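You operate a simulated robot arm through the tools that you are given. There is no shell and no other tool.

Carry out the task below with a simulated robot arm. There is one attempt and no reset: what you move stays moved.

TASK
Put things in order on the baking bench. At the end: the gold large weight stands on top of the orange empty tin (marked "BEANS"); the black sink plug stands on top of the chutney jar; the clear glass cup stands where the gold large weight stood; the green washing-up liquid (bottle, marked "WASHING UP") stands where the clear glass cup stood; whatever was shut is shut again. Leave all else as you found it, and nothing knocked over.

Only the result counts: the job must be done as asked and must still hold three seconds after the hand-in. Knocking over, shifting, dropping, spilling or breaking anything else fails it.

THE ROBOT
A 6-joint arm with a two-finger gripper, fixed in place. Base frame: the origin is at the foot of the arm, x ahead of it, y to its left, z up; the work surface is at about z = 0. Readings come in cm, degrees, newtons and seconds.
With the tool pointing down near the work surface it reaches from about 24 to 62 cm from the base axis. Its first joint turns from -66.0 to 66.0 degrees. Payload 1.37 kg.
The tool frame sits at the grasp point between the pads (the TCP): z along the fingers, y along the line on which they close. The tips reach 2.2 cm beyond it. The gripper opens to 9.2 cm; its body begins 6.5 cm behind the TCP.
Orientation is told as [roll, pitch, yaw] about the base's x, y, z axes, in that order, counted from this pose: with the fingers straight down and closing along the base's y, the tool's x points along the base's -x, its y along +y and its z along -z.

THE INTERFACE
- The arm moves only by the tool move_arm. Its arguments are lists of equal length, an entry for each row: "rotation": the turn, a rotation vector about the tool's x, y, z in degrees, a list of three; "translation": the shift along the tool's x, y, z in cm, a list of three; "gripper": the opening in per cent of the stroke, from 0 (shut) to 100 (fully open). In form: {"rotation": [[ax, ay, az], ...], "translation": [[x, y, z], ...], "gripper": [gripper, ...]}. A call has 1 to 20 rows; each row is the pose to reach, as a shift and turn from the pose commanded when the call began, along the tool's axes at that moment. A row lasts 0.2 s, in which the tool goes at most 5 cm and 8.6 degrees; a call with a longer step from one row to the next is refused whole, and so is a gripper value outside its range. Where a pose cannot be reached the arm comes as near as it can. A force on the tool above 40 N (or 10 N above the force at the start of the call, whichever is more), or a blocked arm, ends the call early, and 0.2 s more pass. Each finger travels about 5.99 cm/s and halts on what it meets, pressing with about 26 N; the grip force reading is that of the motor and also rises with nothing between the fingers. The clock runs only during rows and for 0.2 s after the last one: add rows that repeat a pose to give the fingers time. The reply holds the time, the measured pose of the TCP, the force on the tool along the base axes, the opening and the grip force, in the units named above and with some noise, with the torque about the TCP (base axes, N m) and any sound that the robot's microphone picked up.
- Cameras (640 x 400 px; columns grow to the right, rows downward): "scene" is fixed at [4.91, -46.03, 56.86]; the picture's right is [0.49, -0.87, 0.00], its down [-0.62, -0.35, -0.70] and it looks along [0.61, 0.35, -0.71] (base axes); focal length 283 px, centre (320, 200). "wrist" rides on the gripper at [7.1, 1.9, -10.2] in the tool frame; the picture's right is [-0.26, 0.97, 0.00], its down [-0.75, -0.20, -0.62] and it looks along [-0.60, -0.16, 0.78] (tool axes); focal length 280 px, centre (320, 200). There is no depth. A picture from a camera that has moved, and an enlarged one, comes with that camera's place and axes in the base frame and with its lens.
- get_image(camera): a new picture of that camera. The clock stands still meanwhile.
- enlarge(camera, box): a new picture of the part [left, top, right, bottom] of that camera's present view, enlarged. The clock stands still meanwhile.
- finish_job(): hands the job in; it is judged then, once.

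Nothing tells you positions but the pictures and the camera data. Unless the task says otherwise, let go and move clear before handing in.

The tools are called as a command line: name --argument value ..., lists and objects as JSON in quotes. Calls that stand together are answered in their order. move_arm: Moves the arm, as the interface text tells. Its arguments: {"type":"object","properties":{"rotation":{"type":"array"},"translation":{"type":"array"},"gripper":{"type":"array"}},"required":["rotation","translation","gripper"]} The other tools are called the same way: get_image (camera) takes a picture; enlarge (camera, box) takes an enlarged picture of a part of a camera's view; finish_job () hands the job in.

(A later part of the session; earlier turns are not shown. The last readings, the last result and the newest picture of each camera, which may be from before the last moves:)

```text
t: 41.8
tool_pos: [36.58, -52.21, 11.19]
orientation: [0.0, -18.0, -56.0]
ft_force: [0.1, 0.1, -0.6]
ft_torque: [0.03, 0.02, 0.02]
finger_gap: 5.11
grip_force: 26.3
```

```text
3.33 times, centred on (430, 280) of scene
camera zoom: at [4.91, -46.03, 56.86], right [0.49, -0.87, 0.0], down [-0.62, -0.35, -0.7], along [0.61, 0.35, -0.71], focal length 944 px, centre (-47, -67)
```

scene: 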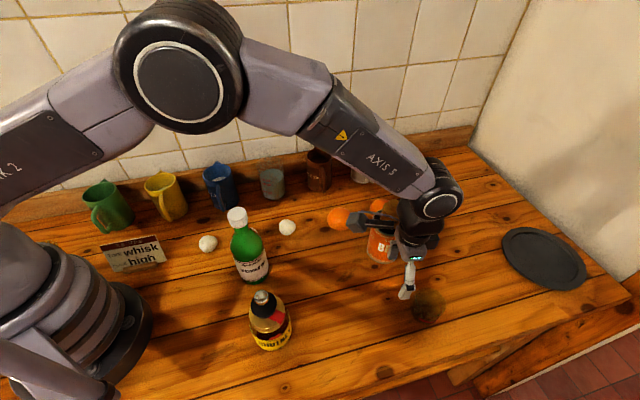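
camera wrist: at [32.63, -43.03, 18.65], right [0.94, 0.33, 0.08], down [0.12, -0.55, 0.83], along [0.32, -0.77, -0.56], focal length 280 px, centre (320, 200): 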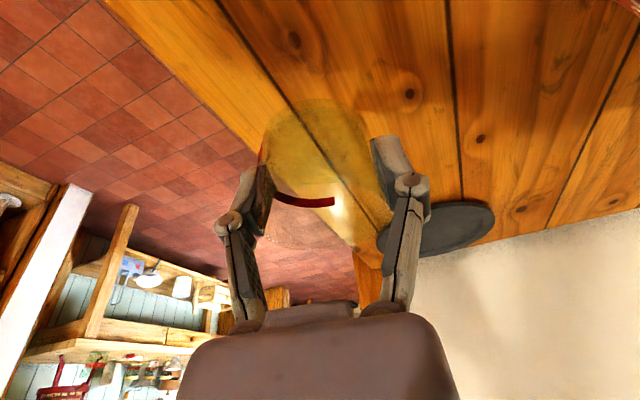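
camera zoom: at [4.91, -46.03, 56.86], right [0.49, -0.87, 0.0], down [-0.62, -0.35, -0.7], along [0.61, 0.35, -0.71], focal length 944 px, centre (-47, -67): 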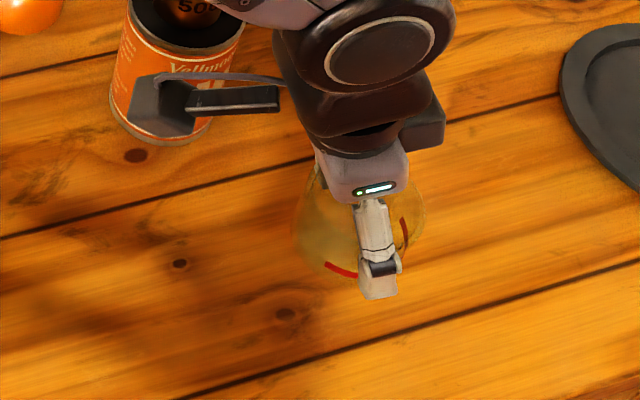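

The cup came up with the hand, still upright. Now I carry it to the weight's former place, turning the hand about the vertical so the camera box clears the bottle and jar.

move_arm --rotation '[[-2.534, 0, -7.798], [-5.068, 0, -15.596], [-7.601, 0, -23.395], [-10.135, 0, -31.193], [-12.669, 0, -38.991], [-15.203, 0, -46.789], [-17.737, 0, -54.587], [-20.27, 0, -62.386], [-20.27, 0, -62.386]]' --translation '[[3.846, 1.512, -1.25], [7.534, 2.913, -2.448], [11.222, 4.314, -3.646], [14.645, 6.13, -4.758], [17.408, 8.082, -5.656], [19.511, 10.17, -6.34], [21.06, 12.228, -6.843], [21.899, 13.604, -7.116], [21.899, 13.604, -7.116]]' --gripper '[48, 48, 48, 48, 48, 48, 48, 48, 48]'

get_image --camera "wrist"

get_image --camera "scene"

```text
t: 43.8
tool_pos: [34.8, -25.5, 10.85]
orientation: [0.1, -18.0, 9.7]
ft_force: [0.1, 0.0, -0.2]
ft_torque: [0.0, 0.04, -0.01]
finger_gap: 5.11
grip_force: 26.4
```

```text
taken
camera wrist: at [24.82, -25.47, 18.38], right [0.08, 0.99, 0.08], down [0.55, -0.11, 0.83], along [0.83, -0.02, -0.56], focal length 280 px, centre (320, 200)
```

wrist: 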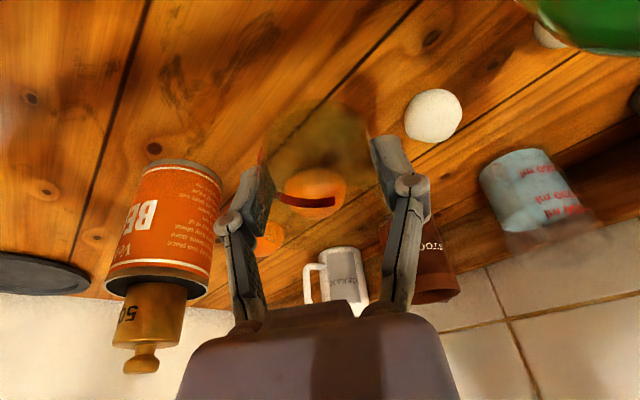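

```text
taken
```

scene: 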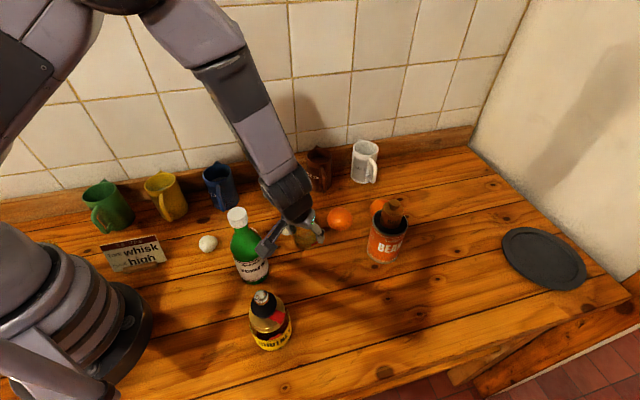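

The cup is above the weight's old spot (34.95, -25.47). I lower it most of the way and check clearances.

move_arm --rotation '[[0, 0, 0], [0, 0, 0], [0, 0, 0], [0, 0, 0], [0, 0, 0]]' --translation '[[0.4, 0.09, 1.43], [1.02, 0.09, 3.35], [1.64, 0.09, 5.25], [2.06, 0.09, 6.53], [2.06, 0.09, 6.53]]' --gripper '[48, 48, 48, 48, 48]'

get_image --camera "wrist"

enlarge --camera "scene" --box '[220, 190, 370, 310]'

```text
t: 45.0
tool_pos: [34.66, -25.62, 4.05]
orientation: [0.0, -18.0, 9.6]
ft_force: [0.2, -0.1, -0.7]
ft_torque: [0.03, 0.0, 0.01]
finger_gap: 5.12
grip_force: 25.9
```

```text
taken
camera wrist: at [24.69, -25.42, 11.55], right [0.08, 0.99, 0.08], down [0.55, -0.11, 0.83], along [0.83, -0.03, -0.56], focal length 280 px, centre (320, 200)
```

wrist: 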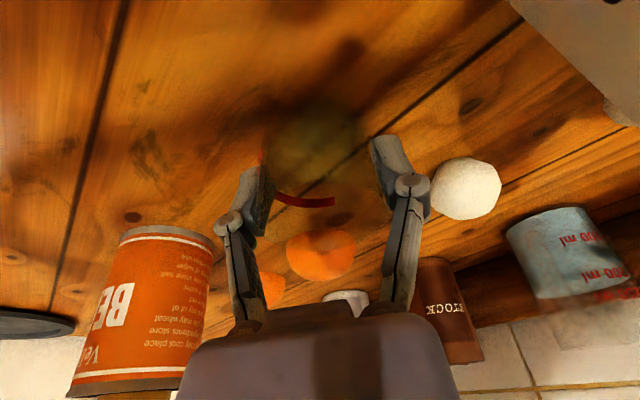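

```text
3.33 times, centred on (295, 250) of scene
camera zoom: at [4.91, -46.03, 56.86], right [0.49, -0.87, 0.0], down [-0.62, -0.35, -0.7], along [0.61, 0.35, -0.71], focal length 944 px, centre (403, 33)
```

zoom: 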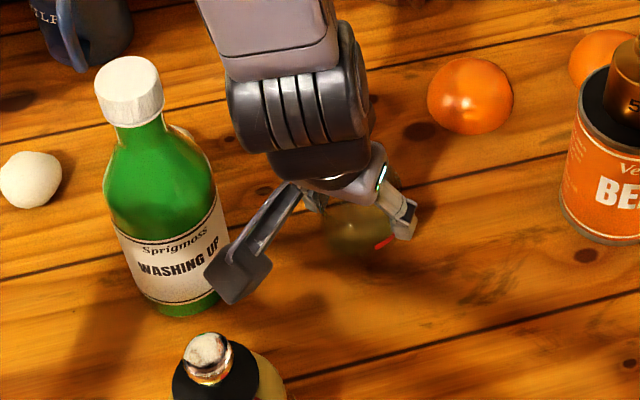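

move_arm --rotation '[[0, 0, 0], [0, 0, 0], [0, 0, 0]]' --translation '[[-0.02, 0.1, 0.3], [0.09, 0.1, 0.65], [0.09, 0.1, 0.65]]' --gripper '[48, 48, 48]'

move_arm --rotation '[[0, 0, 0], [0, 0, 0]]' --translation '[[0.046, 0, 0.143], [0.046, 0, 0.143]]' --gripper '[48, 48]'

move_arm --rotation '[[0, 0, 0], [0, 0, 0]]' --translation '[[0.031, 0, 0.095], [0.031, 0, 0.095]]' --gripper '[48, 48]'

```text
t: 45.8
tool_pos: [34.87, -25.39, 3.51]
orientation: [0.0, -18.0, 9.6]
ft_force: [-0.5, 0.3, -1.3]
ft_torque: [0.02, 0.01, 0.01]
finger_gap: 5.11
grip_force: 26.5
```

```text
t: 46.4
tool_pos: [34.92, -25.43, 3.39]
orientation: [0.0, -17.9, 9.7]
ft_force: [-0.3, -0.7, 0.1]
ft_torque: [0.0, 0.03, -0.01]
finger_gap: 5.1
grip_force: 25.7
```

```text
t: 47.0
tool_pos: [34.85, -25.4, 3.29]
orientation: [-0.1, -18.0, 9.7]
ft_force: [-0.6, -0.8, 0.2]
ft_torque: [0.0, 0.01, -0.02]
finger_gap: 5.13
grip_force: 25.8
```

move_arm --rotation '[[0, 0, 0], [0, 0, 0]]' --translation '[[0.031, 0, 0.095], [0.031, 0, 0.095]]' --gripper '[48, 48]'

move_arm --rotation '[[0, 0, 0], [0, 0, 0]]' --translation '[[0.031, 0, 0.095], [0.031, 0, 0.095]]' --gripper '[48, 48]'

```text
t: 47.6
tool_pos: [34.81, -25.33, 3.18]
orientation: [-0.1, -18.0, 9.7]
ft_force: [0.8, 0.1, 0.0]
ft_torque: [0.0, -0.04, 0.0]
finger_gap: 5.08
grip_force: 26.4
```

```text
t: 48.2
tool_pos: [34.9, -25.38, 3.13]
orientation: [0.0, -18.0, 9.7]
ft_force: [0.4, 0.4, -1.0]
ft_torque: [0.01, 0.01, 0.02]
finger_gap: 5.12
grip_force: 26.4
```

move_arm --rotation '[[0, 0, 0], [0, 0, 0]]' --translation '[[0.025, 0, 0.076], [0.025, 0, 0.076]]' --gripper '[48, 48]'

move_arm --rotation '[[0, 0, 0], [0, 0, 0]]' --translation '[[0.025, 0, 0.076], [0.025, 0, 0.076]]' --gripper '[48, 48]'

```text
t: 48.8
tool_pos: [35.0, -25.4, 2.92]
orientation: [-0.1, -18.1, 9.6]
ft_force: [-4.8, 1.2, 15.2]
ft_torque: [0.04, 0.15, 0.05]
finger_gap: 5.1
grip_force: 26.3
```

```text
t: 49.4
tool_pos: [34.97, -25.5, 2.83]
orientation: [-0.2, -18.2, 9.7]
ft_force: [-2.1, -3.6, 15.5]
ft_torque: [0.06, -0.04, 0.05]
finger_gap: 5.08
grip_force: 26.2
```

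The cup is touching down on the bench. I relax, open evenly, and retract along the tool axis.

move_arm --rotation '[[0, 0, 0], [0, 0, 0], [0, 0, 0], [0, 0, 0], [0, 0, 0], [0, 0, 0], [0, 0, 0]]' --translation '[[-0.031, 0, -0.095], [-0.031, 0, -0.095], [-0.031, 0, -0.095], [-0.031, 0, -0.095], [-0.031, 0, -0.095], [-0.031, 0, -0.095], [-0.031, 0, -0.095]]' --gripper '[48, 56, 58, 62, 70, 80, 85]'

get_image --camera "wrist"

enlarge --camera "scene" --box '[220, 190, 370, 310]'

```text
t: 51.0
tool_pos: [34.92, -25.33, 3.11]
orientation: [0.0, -18.0, 9.6]
ft_force: [-0.4, 0.1, -0.4]
ft_torque: [-0.02, 0.04, 0.0]
finger_gap: 7.8
grip_force: 0.1
```

```text
taken
camera wrist: at [24.95, -25.16, 10.53], right [0.08, 0.99, 0.08], down [0.55, -0.11, 0.83], along [0.83, -0.03, -0.56], focal length 280 px, centre (320, 200)
```

wrist: 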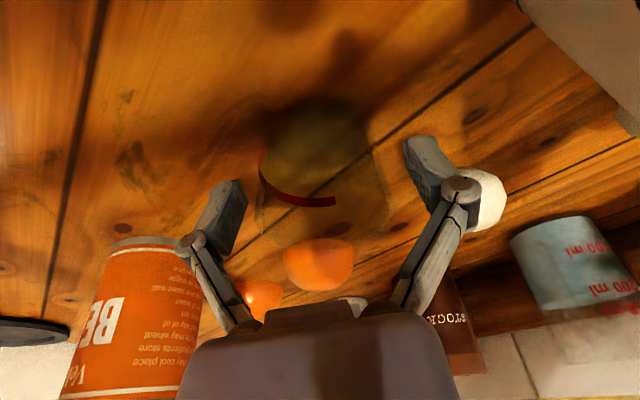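

```text
3.33 times, centred on (295, 250) of scene
camera zoom: at [4.91, -46.03, 56.86], right [0.49, -0.87, 0.0], down [-0.62, -0.35, -0.7], along [0.61, 0.35, -0.71], focal length 944 px, centre (403, 33)
```

zoom: 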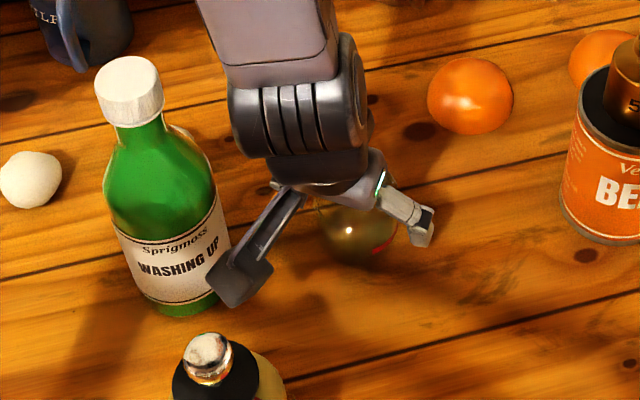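

The cup stands on its own. I rise straight up and inspect.

move_arm --rotation '[[0, 0, 0], [0, 0, 0], [0, 0, 0], [0, 0, 0], [0, 0, 0], [0, 0, 0]]' --translation '[[-0.31, 0, -0.95], [-1.08, 0, -3.33], [-2.16, 0, -6.66], [-3.4, 0, -10.46], [-4.64, 0, -14.27], [-4.64, 0, -14.27]]' --gripper '[85, 85, 85, 85, 85, 85]'

get_image --camera "wrist"

get_image --camera "scene"

```text
t: 52.4
tool_pos: [34.82, -25.59, 18.02]
orientation: [-0.1, -18.0, 9.6]
ft_force: [0.1, -0.4, 0.4]
ft_torque: [-0.01, 0.0, -0.02]
finger_gap: 7.82
grip_force: 0.1
```

```text
taken
camera wrist: at [24.85, -25.3, 25.49], right [0.09, 0.99, 0.08], down [0.55, -0.11, 0.83], along [0.83, -0.03, -0.56], focal length 280 px, centre (320, 200)
```

wrist: 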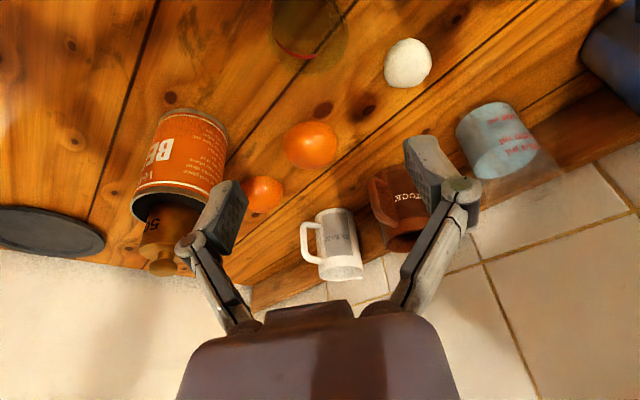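

```text
taken
```

scene: 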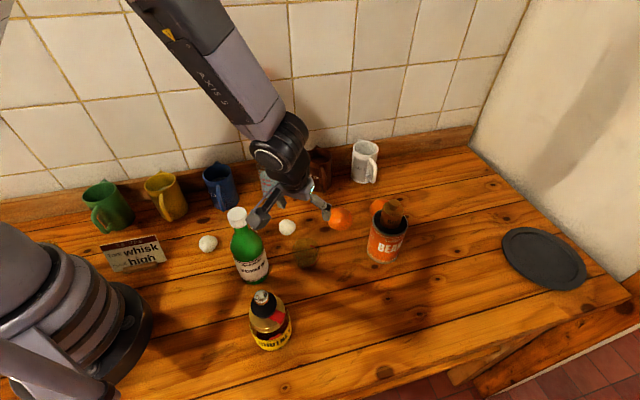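

enlarge --camera "scene" --box '[276, 220, 340, 284]'

enlarge --camera "scene" --box '[220, 200, 300, 290]'

enlarge --camera "scene" --box '[350, 180, 430, 270]'

enlarge --camera "scene" --box '[230, 270, 320, 360]'

```text
6.25 times, centred on (308, 252) of scene
camera zoom: at [4.91, -46.03, 56.86], right [0.49, -0.87, 0.0], down [-0.62, -0.35, -0.7], along [0.61, 0.35, -0.71], focal length 1770 px, centre (395, -125)
```

zoom: 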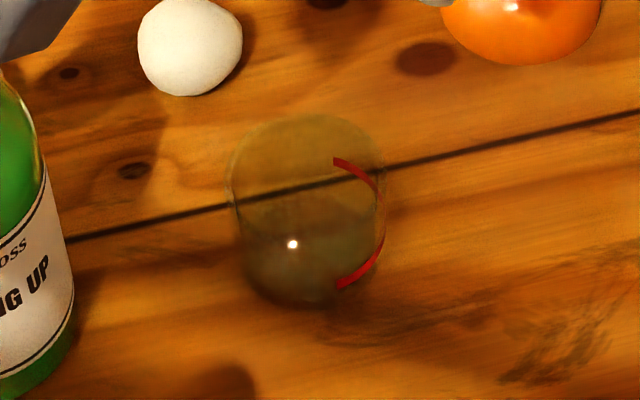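

```text
4.44 times, centred on (260, 245) of scene
camera zoom: at [4.91, -46.03, 56.86], right [0.49, -0.87, 0.0], down [-0.62, -0.35, -0.7], along [0.61, 0.35, -0.71], focal length 1258 px, centre (587, 0)
```

zoom: 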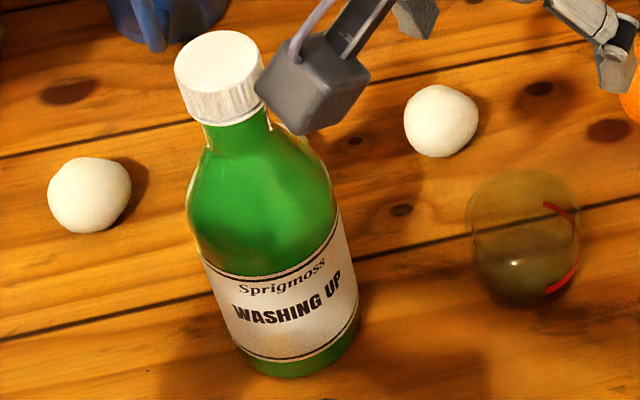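

```text
4.44 times, centred on (390, 225) of scene
camera zoom: at [4.91, -46.03, 56.86], right [0.49, -0.87, 0.0], down [-0.62, -0.35, -0.7], along [0.61, 0.35, -0.71], focal length 1258 px, centre (9, 89)
```

zoom: 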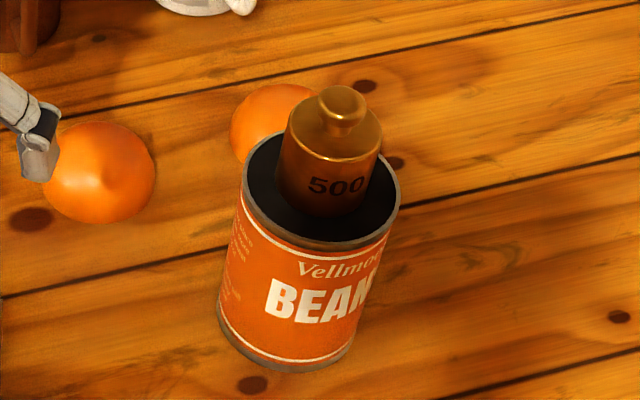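

```text
4.44 times, centred on (275, 315) of scene
camera zoom: at [4.91, -46.03, 56.86], right [0.49, -0.87, 0.0], down [-0.62, -0.35, -0.7], along [0.61, 0.35, -0.71], focal length 1258 px, centre (520, -311)
```

zoom: 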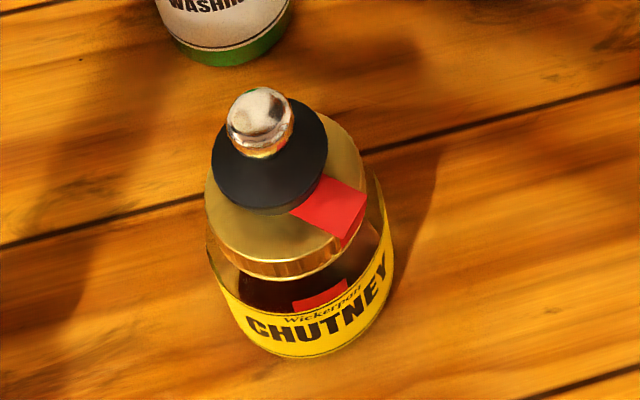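

The cup stands at the right spot, within a couple of millimetres, and everything else is undisturbed. Next is the bottle at (26.5, -17.05), about 20 cm tall: I'll grip its body from the side with a 45° tilt, coming from the +y side, so first I rise and turn the hand.

move_arm --rotation '[[2.532, 0, 7.79], [5.064, 0, 15.58], [7.596, 0, 23.37], [10.128, 0, 31.16], [12.66, 0, 38.95], [15.192, 0, 46.74], [17.724, 0, 54.53], [20.256, 0, 62.32], [22.788, 0, 70.11], [25.32, 0, 77.9], [27.852, 0, 85.69], [30.384, 0, 93.48], [32.916, 0, 101.27], [35.448, 0, 109.06], [35.448, 0, 109.06]]' --translation '[[-0.927, 0, -2.853], [-1.854, 0, -5.706], [-2.781, 0, -8.559], [-3.708, 0, -11.41], [-4.036, 1.321, -11.3], [-4.364, 2.642, -11.2], [-4.693, 3.963, -11.09], [-5.021, 5.284, -10.98], [-5.349, 6.605, -10.88], [-5.677, 7.926, -10.77], [-6.005, 9.247, -10.66], [-6.334, 10.568, -10.56], [-6.662, 11.889, -10.45], [-6.99, 13.21, -10.35], [-6.99, 13.21, -10.35]]' --gripper '[90, 95, 95, 95, 95, 95, 95, 95, 95, 95, 95, 95, 95, 95, 95]'

get_image --camera "wrist"

get_image --camera "scene"

```text
t: 55.6
tool_pos: [36.22, -11.81, 30.07]
orientation: [0.1, -18.0, -105.2]
ft_force: [-0.2, -0.9, 0.5]
ft_torque: [0.01, 0.03, 0.02]
finger_gap: 8.74
grip_force: 0.2
```

```text
taken
camera wrist: at [40.72, -2.76, 37.58], right [0.87, -0.49, 0.08], down [-0.33, -0.45, 0.83], along [-0.37, -0.74, -0.56], focal length 280 px, centre (320, 200)
```

wrist: 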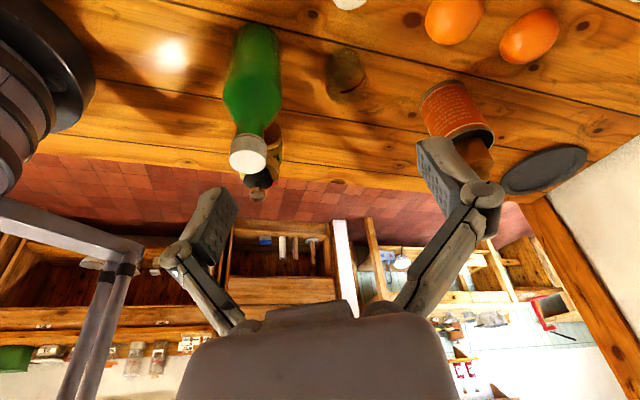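

```text
taken
```

scene: 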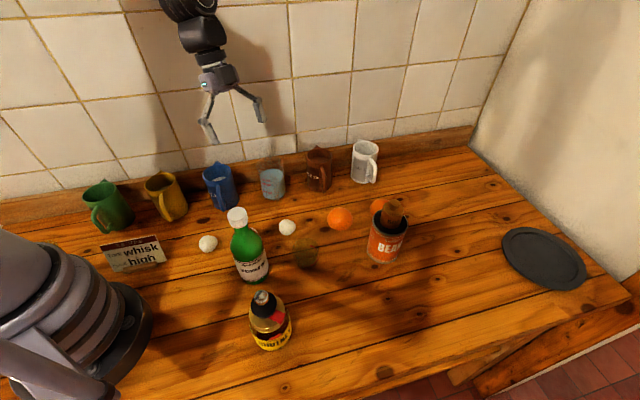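

The hand is turned to yaw -105°. I tilt to 45° and move to a stand-off point behind the bottle on its +y side.

move_arm --rotation '[[0, -6.75, 0], [0, -13.5, 0], [0, -20.25, 0], [0, -27, 0], [0, -27, 0]]' --translation '[[1.63, -2.02, 2.02], [3.27, -4.03, 4.04], [4.9, -6.05, 6.06], [6.53, -8.06, 8.08], [6.53, -8.06, 8.08]]' --gripper '[95, 95, 95, 95, 95]'

get_image --camera "wrist"

get_image --camera "scene"

```text
t: 56.8
tool_pos: [29.37, -6.3, 20.5]
orientation: [0.0, -45.0, -105.0]
ft_force: [0.8, 0.7, -0.2]
ft_torque: [-0.02, 0.04, -0.01]
finger_gap: 8.76
grip_force: 0.1
```

```text
taken
camera wrist: at [34.36, 4.96, 22.65], right [0.88, -0.43, 0.19], down [-0.22, -0.03, 0.97], along [-0.41, -0.9, -0.12], focal length 280 px, centre (320, 200)
```

wrist: 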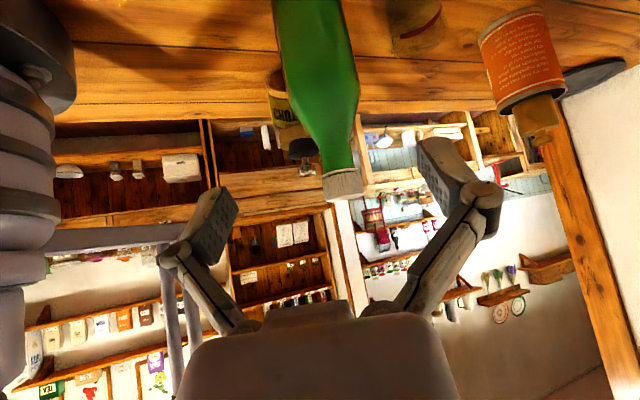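

```text
taken
```

scene: 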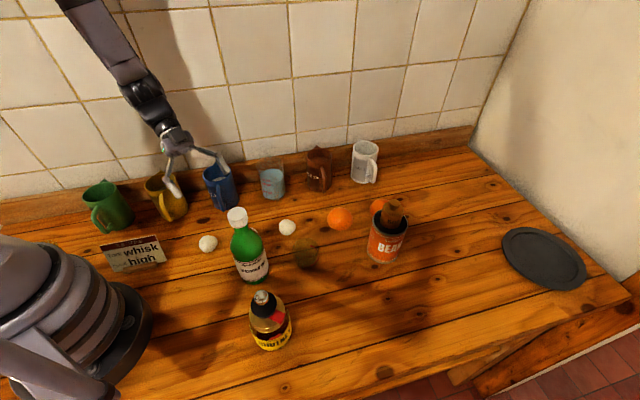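

enlarge --camera "wrist" --box '[250, 0, 410, 210]'

enlarge --camera "scene" --box '[120, 100, 280, 290]'

```text
1.90 times, centred on (330, 105) of wrist
camera zoom: at [34.36, 4.96, 22.65], right [0.88, -0.43, 0.19], down [-0.22, -0.03, 0.97], along [-0.41, -0.9, -0.12], focal length 534 px, centre (301, 381)
```

zoom: 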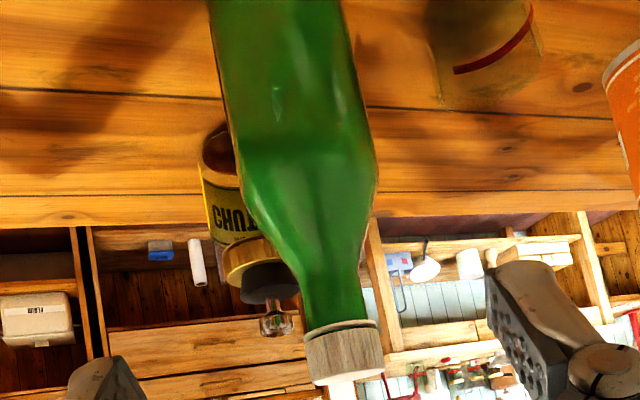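

```text
2.11 times, centred on (200, 195) of scene
camera zoom: at [4.91, -46.03, 56.86], right [0.49, -0.87, 0.0], down [-0.62, -0.35, -0.7], along [0.61, 0.35, -0.71], focal length 596 px, centre (573, 210)
```

zoom: 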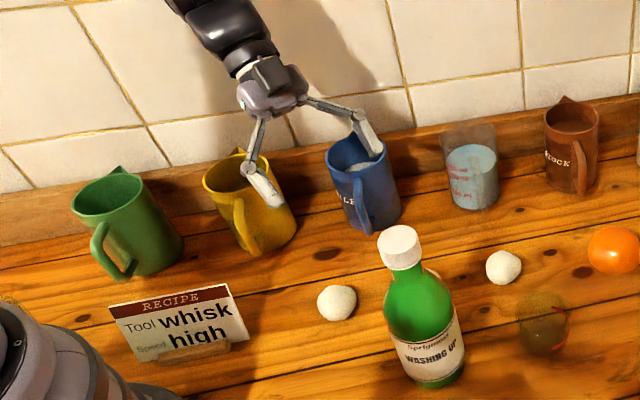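

The side view confirms the bottle axis; its straight body reaches z ≈ 10.7, the cap spans z 17.3–20. I advance along the tool axis toward a body grip at z ≈ 8, in stages.

move_arm --rotation '[[0, 0, 0], [0, 0, 0], [0, 0, 0], [0, 0, 0]]' --translation '[[0.5, 0, 3], [0.97, 0, 6], [0.97, 0, 9], [0.97, 0, 9]]' --gripper '[95, 95, 95, 95]'

get_image --camera "wrist"

enlarge --camera "scene" --box '[160, 150, 320, 290]'

```text
t: 57.8
tool_pos: [30.14, -11.58, 14.88]
orientation: [-0.3, -45.0, -104.7]
ft_force: [0.0, -0.3, -0.6]
ft_torque: [0.0, -0.02, -0.01]
finger_gap: 8.74
grip_force: 0.0
out of reach, approached as far as the arm can: row 2, 3, 4
```

```text
taken
camera wrist: at [35.3, -0.35, 17.24], right [0.88, -0.43, 0.18], down [-0.22, -0.04, 0.98], along [-0.41, -0.9, -0.13], focal length 280 px, centre (320, 200)
```

wrist: 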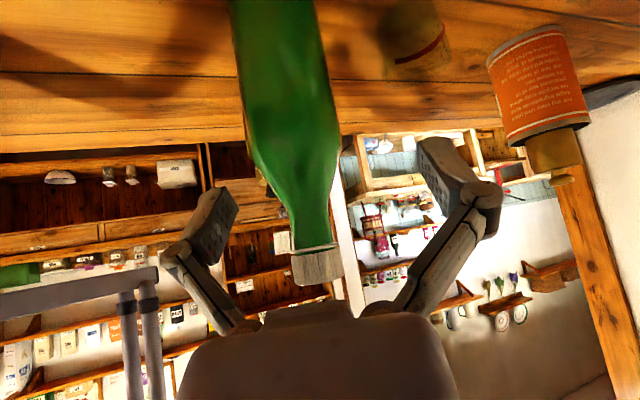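

```text
2.86 times, centred on (240, 220) of scene
camera zoom: at [4.91, -46.03, 56.86], right [0.49, -0.87, 0.0], down [-0.62, -0.35, -0.7], along [0.61, 0.35, -0.71], focal length 809 px, centre (549, 143)
```

zoom: 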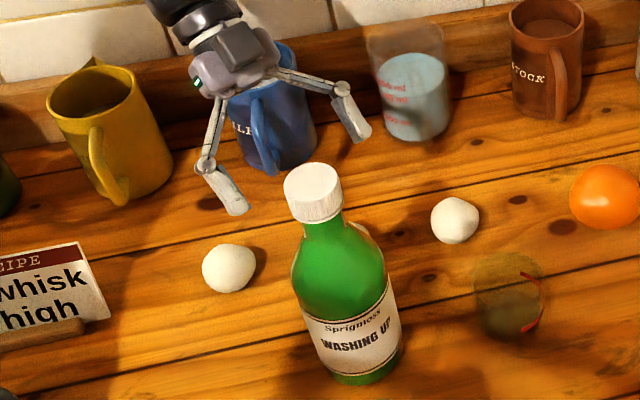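

The arm hit its inner reach limit on that diagonal path. I'll check what the commanded pose now is with a null move before planning a path that comes in lower and flatter.

move_arm --rotation '[[0, 0, 0]]' --translation '[[0, 0, 0]]' --gripper '[95]'

```text
t: 58.2
tool_pos: [30.2, -11.56, 14.95]
orientation: [-0.4, -44.8, -104.8]
ft_force: [0.3, -0.6, 0.2]
ft_torque: [-0.03, 0.02, 0.02]
finger_gap: 8.75
grip_force: 0.0
```

move_arm --rotation '[[0, 0, 0], [0, 0, 0], [0, 0, 0]]' --translation '[[0.8, -1.1, 0.95], [1.556, -2.158, 1.908], [1.556, -2.158, 1.908]]' --gripper '[95, 95, 95]'

get_image --camera "wrist"

enlarge --camera "scene" --box '[160, 150, 320, 290]'

```text
t: 59.0
tool_pos: [30.38, -11.18, 14.91]
orientation: [-0.4, -45.1, -104.9]
ft_force: [0.1, 0.1, -0.7]
ft_torque: [-0.01, -0.01, 0.01]
finger_gap: 8.72
grip_force: 0.1
out of reach, approached as far as the arm can: row 1, 2, 3
```

```text
taken
camera wrist: at [35.44, -0.03, 17.12], right [0.88, -0.43, 0.18], down [-0.22, -0.04, 0.98], along [-0.41, -0.9, -0.13], focal length 280 px, centre (320, 200)
```

wrist: 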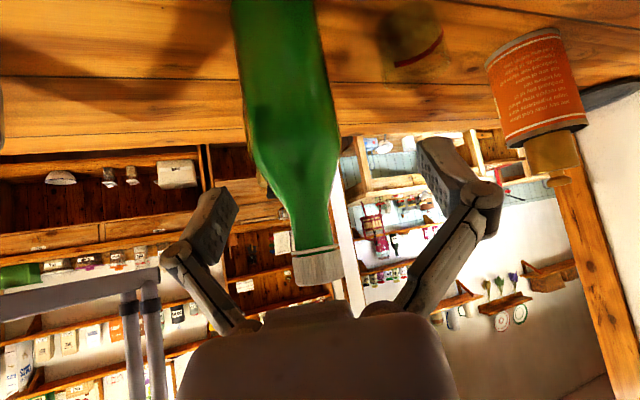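

```text
2.86 times, centred on (240, 220) of scene
camera zoom: at [4.91, -46.03, 56.86], right [0.49, -0.87, 0.0], down [-0.62, -0.35, -0.7], along [0.61, 0.35, -0.71], focal length 809 px, centre (549, 143)
```

zoom: 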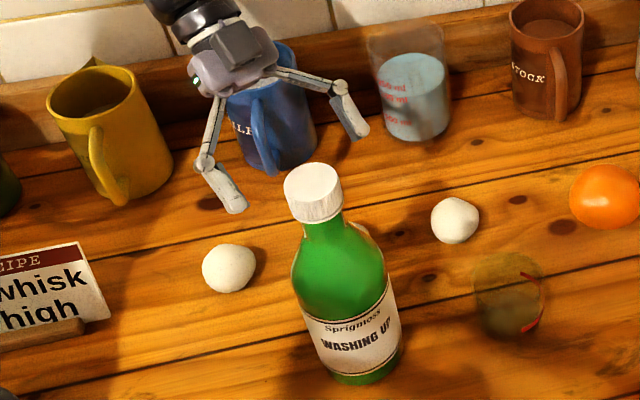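

The lateral approach runs into a wrist limit, so I'll change plan: grip the bottle by its white cap from nearly straight above, and test with a tiny lift whether the bottle comes along. First I back out the way I came.

move_arm --rotation '[[0, 0, 0], [0, 0, 0], [0, 6.75, 0], [0, 13.5, 0], [0, 20.25, 0], [0, 27, 0], [0, 27, 0]]' --translation '[[0, 0, -4], [0, 0, -8], [-2.5, 1.45, -8.8], [-5, 2.9, -9.6], [-7.5, 4.3, -10.4], [-10.04, 5.78, -11.3], [-10.04, 5.78, -11.3]]' --gripper '[95, 95, 95, 95, 95, 95, 95]'

```text
t: 60.6
tool_pos: [36.12, -12.1, 30.06]
orientation: [-0.1, -17.9, -105.1]
ft_force: [-0.2, -0.9, 0.2]
ft_torque: [0.0, 0.03, 0.01]
finger_gap: 8.73
grip_force: 0.1
```

move_arm --rotation '[[-2.472, 0, -7.608], [-4.944, 0, -15.216], [-7.416, 0, -22.824], [-9.888, 0, -30.432], [-12.36, 0, -38.04], [-14.832, 0, -45.648], [-17.304, 0, -53.256], [-19.776, 0, -60.864], [-22.248, 0, -68.472], [-22.248, 0, -68.472]]' --translation '[[-0.92, -0.44, 0.3], [-1.85, -0.88, 0.6], [-2.77, -1.32, 0.9], [-3.69, -1.76, 1.2], [-4.62, -2.2, 1.5], [-5.54, -2.64, 1.8], [-6.46, -3.08, 2.1], [-7.39, -3.52, 2.4], [-8.31, -3.96, 2.7], [-8.31, -3.96, 2.7]]' --gripper '[95, 95, 90, 85, 80, 75, 70, 70, 70, 70]'

get_image --camera "wrist"

get_image --camera "scene"

```text
t: 62.8
tool_pos: [30.11, -19.49, 30.04]
orientation: [0.0, -18.0, -33.2]
ft_force: [0.2, -0.3, 1.0]
ft_torque: [-0.01, -0.01, 0.0]
finger_gap: 6.45
grip_force: 0.0
```

```text
taken
camera wrist: at [22.92, -12.51, 37.56], right [0.74, 0.67, 0.08], down [0.33, -0.46, 0.83], along [0.59, -0.58, -0.56], focal length 280 px, centre (320, 200)
```

wrist: 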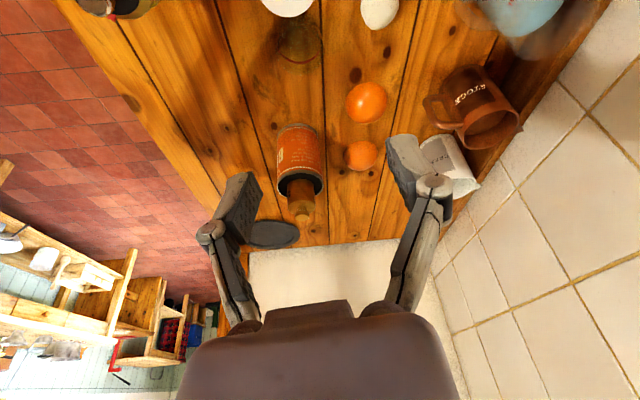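

```text
taken
```

scene: 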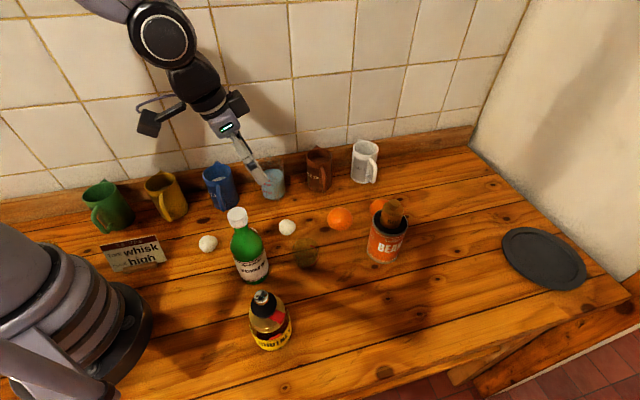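

move_arm --rotation '[[0, 1.5, 0], [0, 3, 0], [0, 3, 0]]' --translation '[[2.7, 0.01, 1.2], [5.37, 0.02, 2.5], [5.37, 0.02, 2.5]]' --gripper '[65, 60, 60]'

get_image --camera "wrist"

enlarge --camera "scene" --box '[180, 120, 340, 290]'

```text
t: 63.6
tool_pos: [26.42, -16.9, 25.85]
orientation: [-0.1, -15.0, -33.1]
ft_force: [0.4, -1.0, -0.3]
ft_torque: [0.02, 0.03, -0.02]
finger_gap: 5.52
grip_force: 0.1
```

```text
taken
camera wrist: at [19.62, -10.24, 33.88], right [0.74, 0.67, 0.07], down [0.36, -0.48, 0.8], along [0.57, -0.57, -0.6], focal length 280 px, centre (320, 200)
```

wrist: 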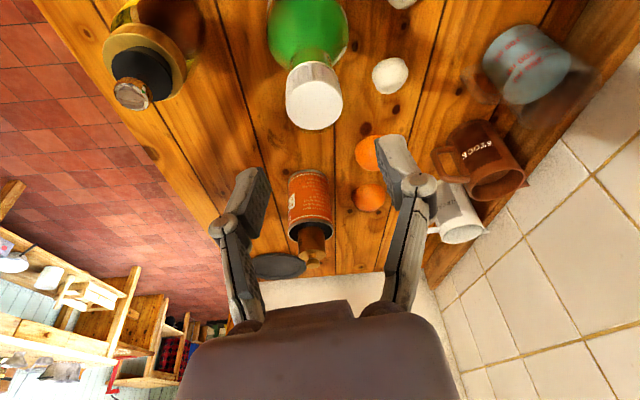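

```text
2.35 times, centred on (260, 205) of scene
camera zoom: at [4.91, -46.03, 56.86], right [0.49, -0.87, 0.0], down [-0.62, -0.35, -0.7], along [0.61, 0.35, -0.71], focal length 666 px, centre (461, 188)
```

zoom: 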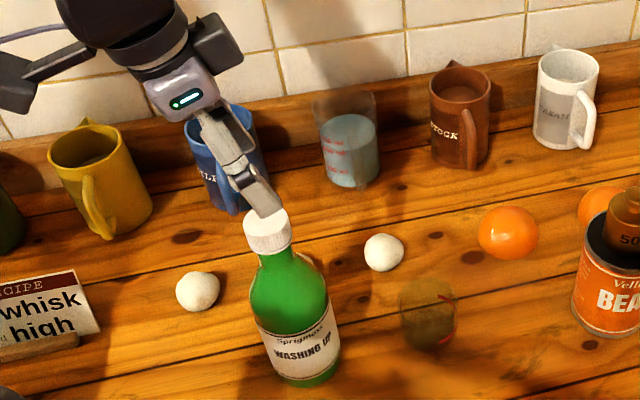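

enlarge --camera "wrist" --box '[264, 30, 364, 140]'

enlarge --camera "scene" --box '[215, 180, 285, 240]'

```text
3.64 times, centred on (314, 85) of wrist
camera zoom: at [19.62, -10.24, 33.88], right [0.74, 0.67, 0.07], down [0.36, -0.48, 0.8], along [0.57, -0.57, -0.6], focal length 1020 px, centre (342, 618)
```

zoom: 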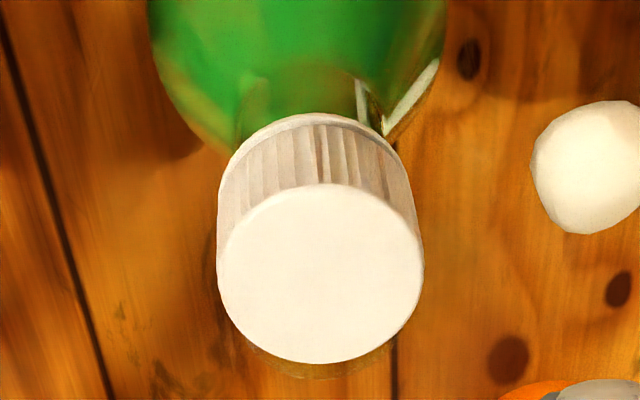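

```text
6.67 times, centred on (250, 210) of scene
camera zoom: at [4.91, -46.03, 56.86], right [0.49, -0.87, 0.0], down [-0.62, -0.35, -0.7], along [0.61, 0.35, -0.71], focal length 1888 px, centre (787, 133)
```

zoom: 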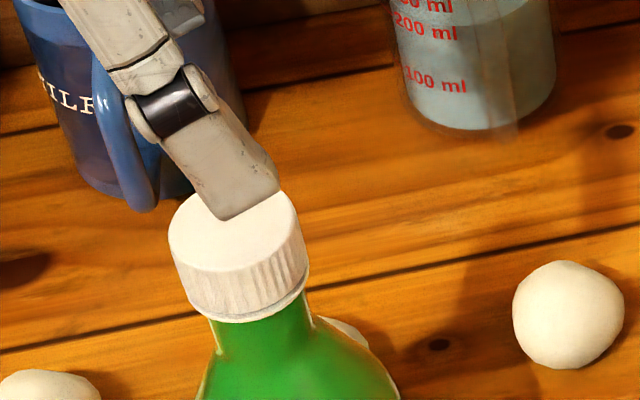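

The cap (≈3.2 cm across, centre ≈ 26.57, -16.97) is directly under the hand. I descend vertically to straddle the cap.

move_arm --rotation '[[0, 0, 0], [0, 0, 0], [0, 0, 0], [0, 0, 0], [0, 0, 0]]' --translation '[[0.518, 0, 1.93], [1.035, 0, 3.86], [1.553, 0, 5.8], [1.876, 0, 7], [1.876, 0, 7]]' --gripper '[60, 60, 60, 60, 60]'

get_image --camera "wrist"

enlarge --camera "scene" --box '[190, 160, 310, 290]'

```text
t: 64.8
tool_pos: [26.61, -16.95, 19.0]
orientation: [0.0, -15.1, -33.1]
ft_force: [0.7, 0.9, -0.6]
ft_torque: [-0.02, 0.0, 0.02]
finger_gap: 5.51
grip_force: 0.0
```

```text
taken
camera wrist: at [19.77, -10.15, 27.0], right [0.74, 0.67, 0.07], down [0.36, -0.48, 0.8], along [0.57, -0.57, -0.6], focal length 280 px, centre (320, 200)
```

wrist: 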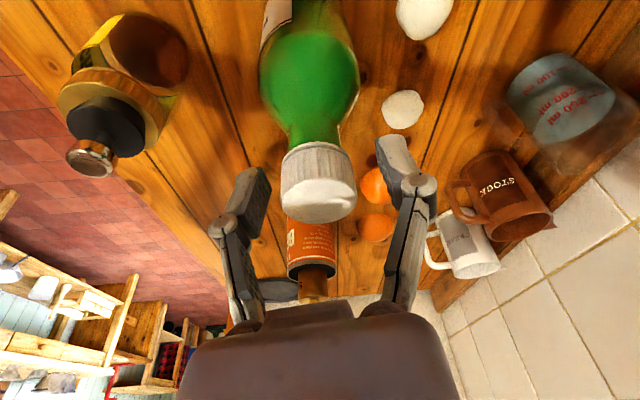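

```text
3.08 times, centred on (250, 225) of scene
camera zoom: at [4.91, -46.03, 56.86], right [0.49, -0.87, 0.0], down [-0.62, -0.35, -0.7], along [0.61, 0.35, -0.71], focal length 871 px, centre (535, 123)
```

zoom: 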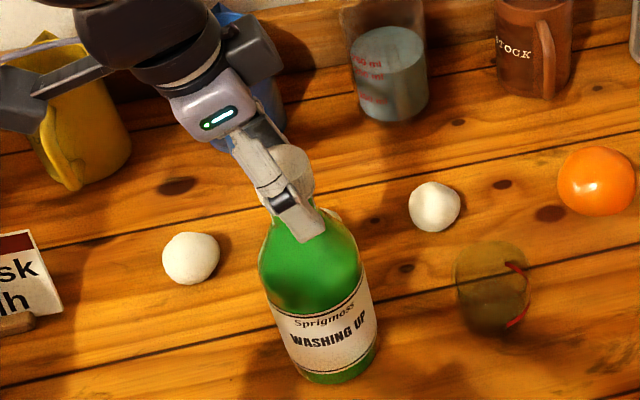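

The cap is centred between the pads. I lower 0.3 cm more and close gently.

move_arm --rotation '[[0, 0, 0], [0, 0, 0], [0, 0, 0], [0, 0, 0], [0, 0, 0], [0, 0, 0], [0, 0, 0]]' --translation '[[0.08, -0.05, 0.29], [0.08, -0.05, 0.29], [0.08, -0.05, 0.29], [0.08, -0.05, 0.29], [0.08, -0.05, 0.29], [0.08, -0.05, 0.29], [0.08, -0.05, 0.29]]' --gripper '[60, 50, 44, 40, 36, 30, 20]'

get_image --camera "wrist"

enlarge --camera "scene" --box '[190, 160, 310, 290]'

```text
t: 66.4
tool_pos: [26.63, -16.92, 18.66]
orientation: [-0.1, -15.0, -33.0]
ft_force: [-0.3, -0.7, 1.3]
ft_torque: [0.0, 0.07, -0.01]
finger_gap: 3.08
grip_force: 25.8
```

```text
taken
camera wrist: at [19.75, -10.24, 26.64], right [0.74, 0.67, 0.07], down [0.36, -0.48, 0.8], along [0.57, -0.57, -0.6], focal length 280 px, centre (320, 200)
```

wrist: 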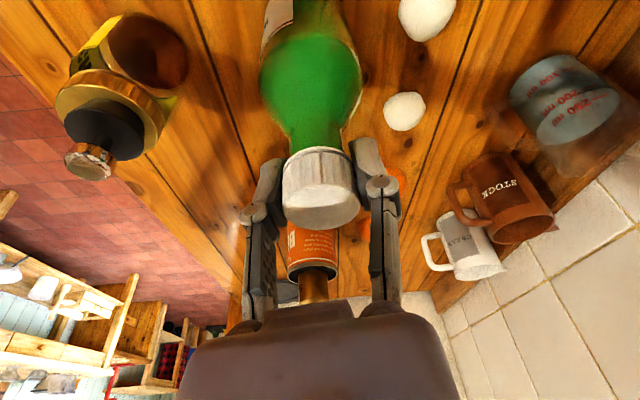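

```text
3.08 times, centred on (250, 225) of scene
camera zoom: at [4.91, -46.03, 56.86], right [0.49, -0.87, 0.0], down [-0.62, -0.35, -0.7], along [0.61, 0.35, -0.71], focal length 871 px, centre (535, 123)
```

zoom: 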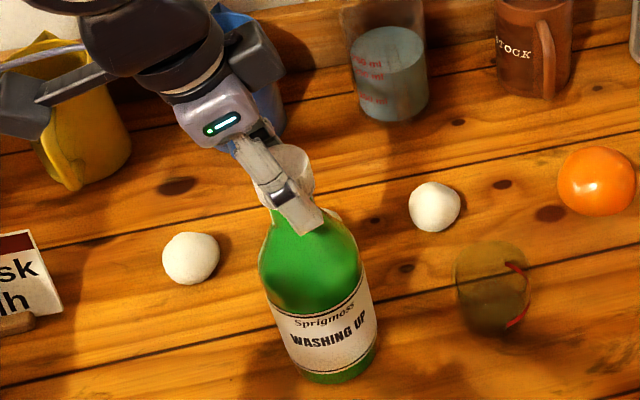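

The cap is held (gap 3.08). Now a small test lift of 0.8 cm to see whether the whole bottle comes along.

move_arm --rotation '[[0, 0, 0], [0, 0, 0], [0, 0, 0], [0, 0, 0]]' --translation '[[-0.05, 0, -0.19], [-0.13, 0, -0.48], [-0.207, 0, -0.773], [-0.207, 0, -0.773]]' --gripper '[20, 20, 20, 20]'

enlarge --camera "wrist" --box '[250, 80, 390, 240]'

enlarge --camera "scene" --box '[190, 160, 310, 290]'

```text
t: 67.4
tool_pos: [26.54, -17.13, 19.35]
orientation: [-0.1, -15.0, -33.1]
ft_force: [0.0, -0.4, -3.2]
ft_torque: [0.02, -0.02, -0.03]
finger_gap: 3.1
grip_force: 25.7
```

```text
2.50 times, centred on (320, 160) of wrist
camera zoom: at [19.66, -10.38, 27.39], right [0.74, 0.67, 0.07], down [0.36, -0.48, 0.8], along [0.57, -0.57, -0.6], focal length 701 px, centre (320, 300)
```

zoom: 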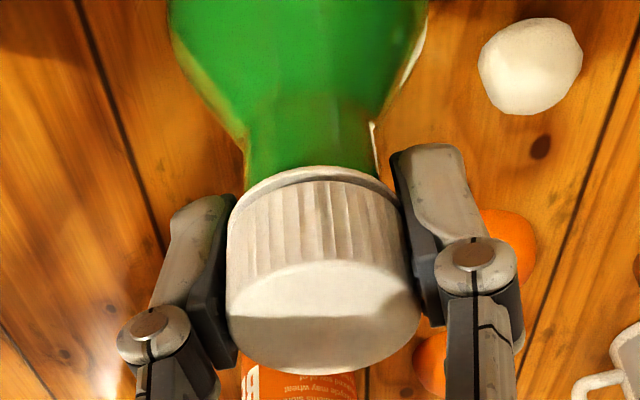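

```text
3.08 times, centred on (250, 225) of scene
camera zoom: at [4.91, -46.03, 56.86], right [0.49, -0.87, 0.0], down [-0.62, -0.35, -0.7], along [0.61, 0.35, -0.71], focal length 871 px, centre (535, 123)
```

zoom: 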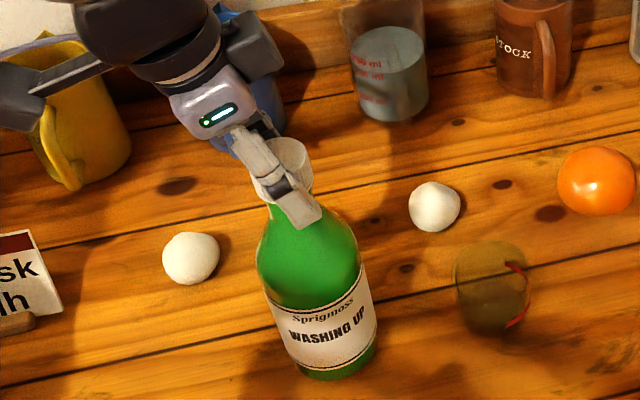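

The bottle comes with the cap (about 3.2 N). I lift it further and check it hangs upright.

move_arm --rotation '[[0, 0, 0], [0, 0, 0], [0, 0, 0], [0, 0, 0], [0, 0, 0], [0, 0, 0], [0, 0, 0]]' --translation '[[-0.207, 0, -0.773], [-0.569, 0, -2.125], [-0.932, 0, -3.477], [-1.294, 0, -4.83], [-1.682, 0, -6.278], [-2.07, 0, -7.727], [-2.07, 0, -7.727]]' --gripper '[20, 20, 20, 20, 20, 20, 20]'

get_image --camera "wrist"

get_image --camera "scene"

```text
t: 69.0
tool_pos: [26.48, -17.01, 27.2]
orientation: [0.0, -15.0, -33.0]
ft_force: [-0.3, -0.2, -4.3]
ft_torque: [0.0, -0.01, -0.01]
finger_gap: 3.12
grip_force: 26.1
```

```text
taken
camera wrist: at [19.63, -10.34, 35.23], right [0.74, 0.67, 0.07], down [0.36, -0.48, 0.8], along [0.57, -0.57, -0.6], focal length 280 px, centre (320, 200)
```

wrist: 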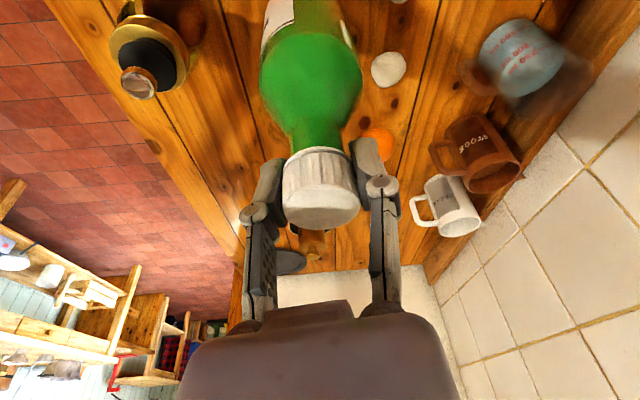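

```text
taken
```

scene: 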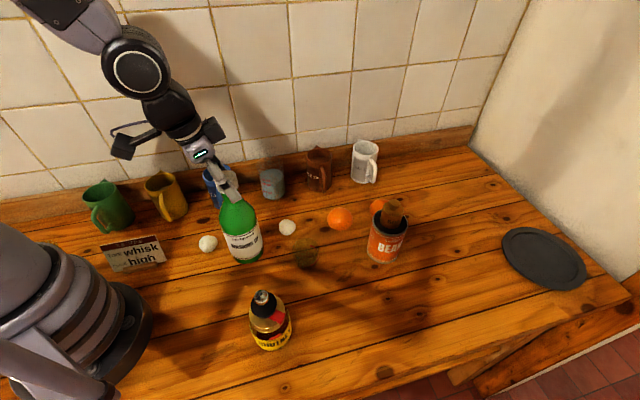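

The bottle hangs upright with its base at z ≈ 8.5. I carry it smoothly between jar and tin to above the cup's old place (36.5, -52.18), turning to radial heading.

move_arm --rotation '[[0.38, 0, 1.417], [0.759, 0, 2.834], [1.139, 0, 4.251], [1.519, 0, 5.668], [1.899, 0, 7.085], [2.278, 0, 8.502], [2.658, 0, 9.919], [3.038, 0, 11.336], [3.417, 0, 12.753], [3.797, 0, 14.17], [4.177, 0, 15.587], [4.556, 0, 17.004], [4.936, 0, 18.421], [5.316, 0, 19.838], [5.695, 0, 21.26], [5.695, 0, 21.26], [5.695, 0, 21.26]]' --translation '[[-1.591, -1.612, 0.426], [-3.183, -3.224, 0.853], [-4.774, -4.835, 1.279], [-6.366, -6.447, 1.705], [-8.117, -8.13, 2.175], [-10.161, -10.093, 2.722], [-12.204, -12.057, 3.269], [-14.077, -13.657, 3.771], [-15.95, -15.258, 4.273], [-17.77, -16.776, 4.76], [-19.643, -18.376, 5.262], [-21.41, -19.81, 5.736], [-23.177, -21.243, 6.209], [-24.985, -22.649, 6.693], [-26.649, -24.009, 7.139], [-26.649, -24.009, 7.139], [-26.649, -24.009, 7.139]]' --gripper '[20, 20, 20, 20, 20, 20, 20, 20, 20, 20, 20, 20, 20, 20, 20, 20, 20]'

get_image --camera "wrist"

get_image --camera "scene"

```text
t: 72.6
tool_pos: [36.69, -52.31, 27.23]
orientation: [0.0, -14.9, -55.1]
ft_force: [-0.2, 0.0, -3.6]
ft_torque: [0.0, -0.05, -0.01]
finger_gap: 3.05
grip_force: 26.1
```

```text
taken
camera wrist: at [32.87, -43.58, 35.28], right [0.94, 0.34, 0.07], down [0.16, -0.58, 0.8], along [0.31, -0.74, -0.6], focal length 280 px, centre (320, 200)
```

wrist: 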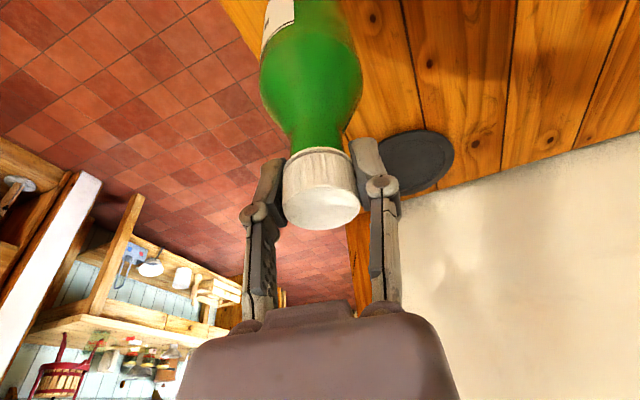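

```text
taken
```

scene: 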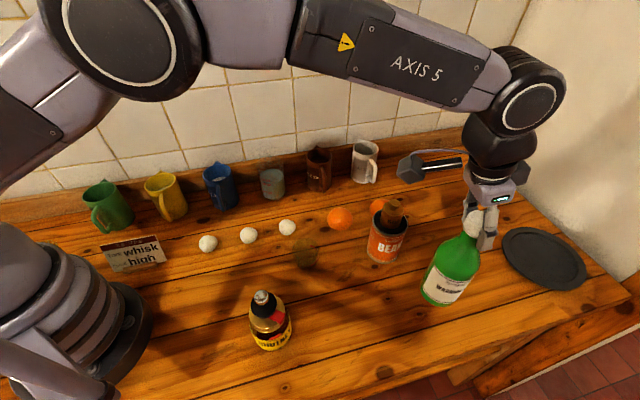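

enlarge --camera "scene" --box '[400, 190, 520, 320]'

```text
3.08 times, centred on (460, 255) of scene
camera zoom: at [4.91, -46.03, 56.86], right [0.49, -0.87, 0.0], down [-0.62, -0.35, -0.7], along [0.61, 0.35, -0.71], focal length 871 px, centre (-111, 31)
```

zoom: 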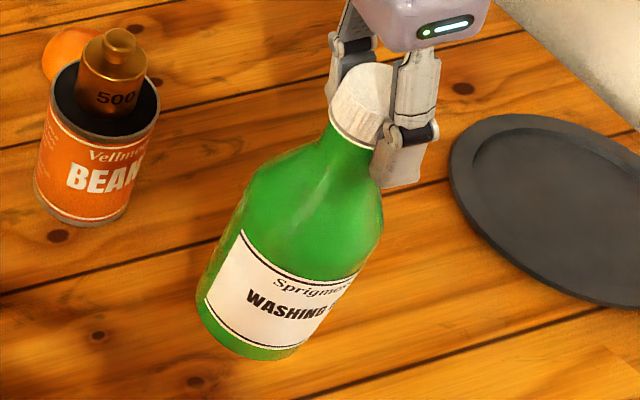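

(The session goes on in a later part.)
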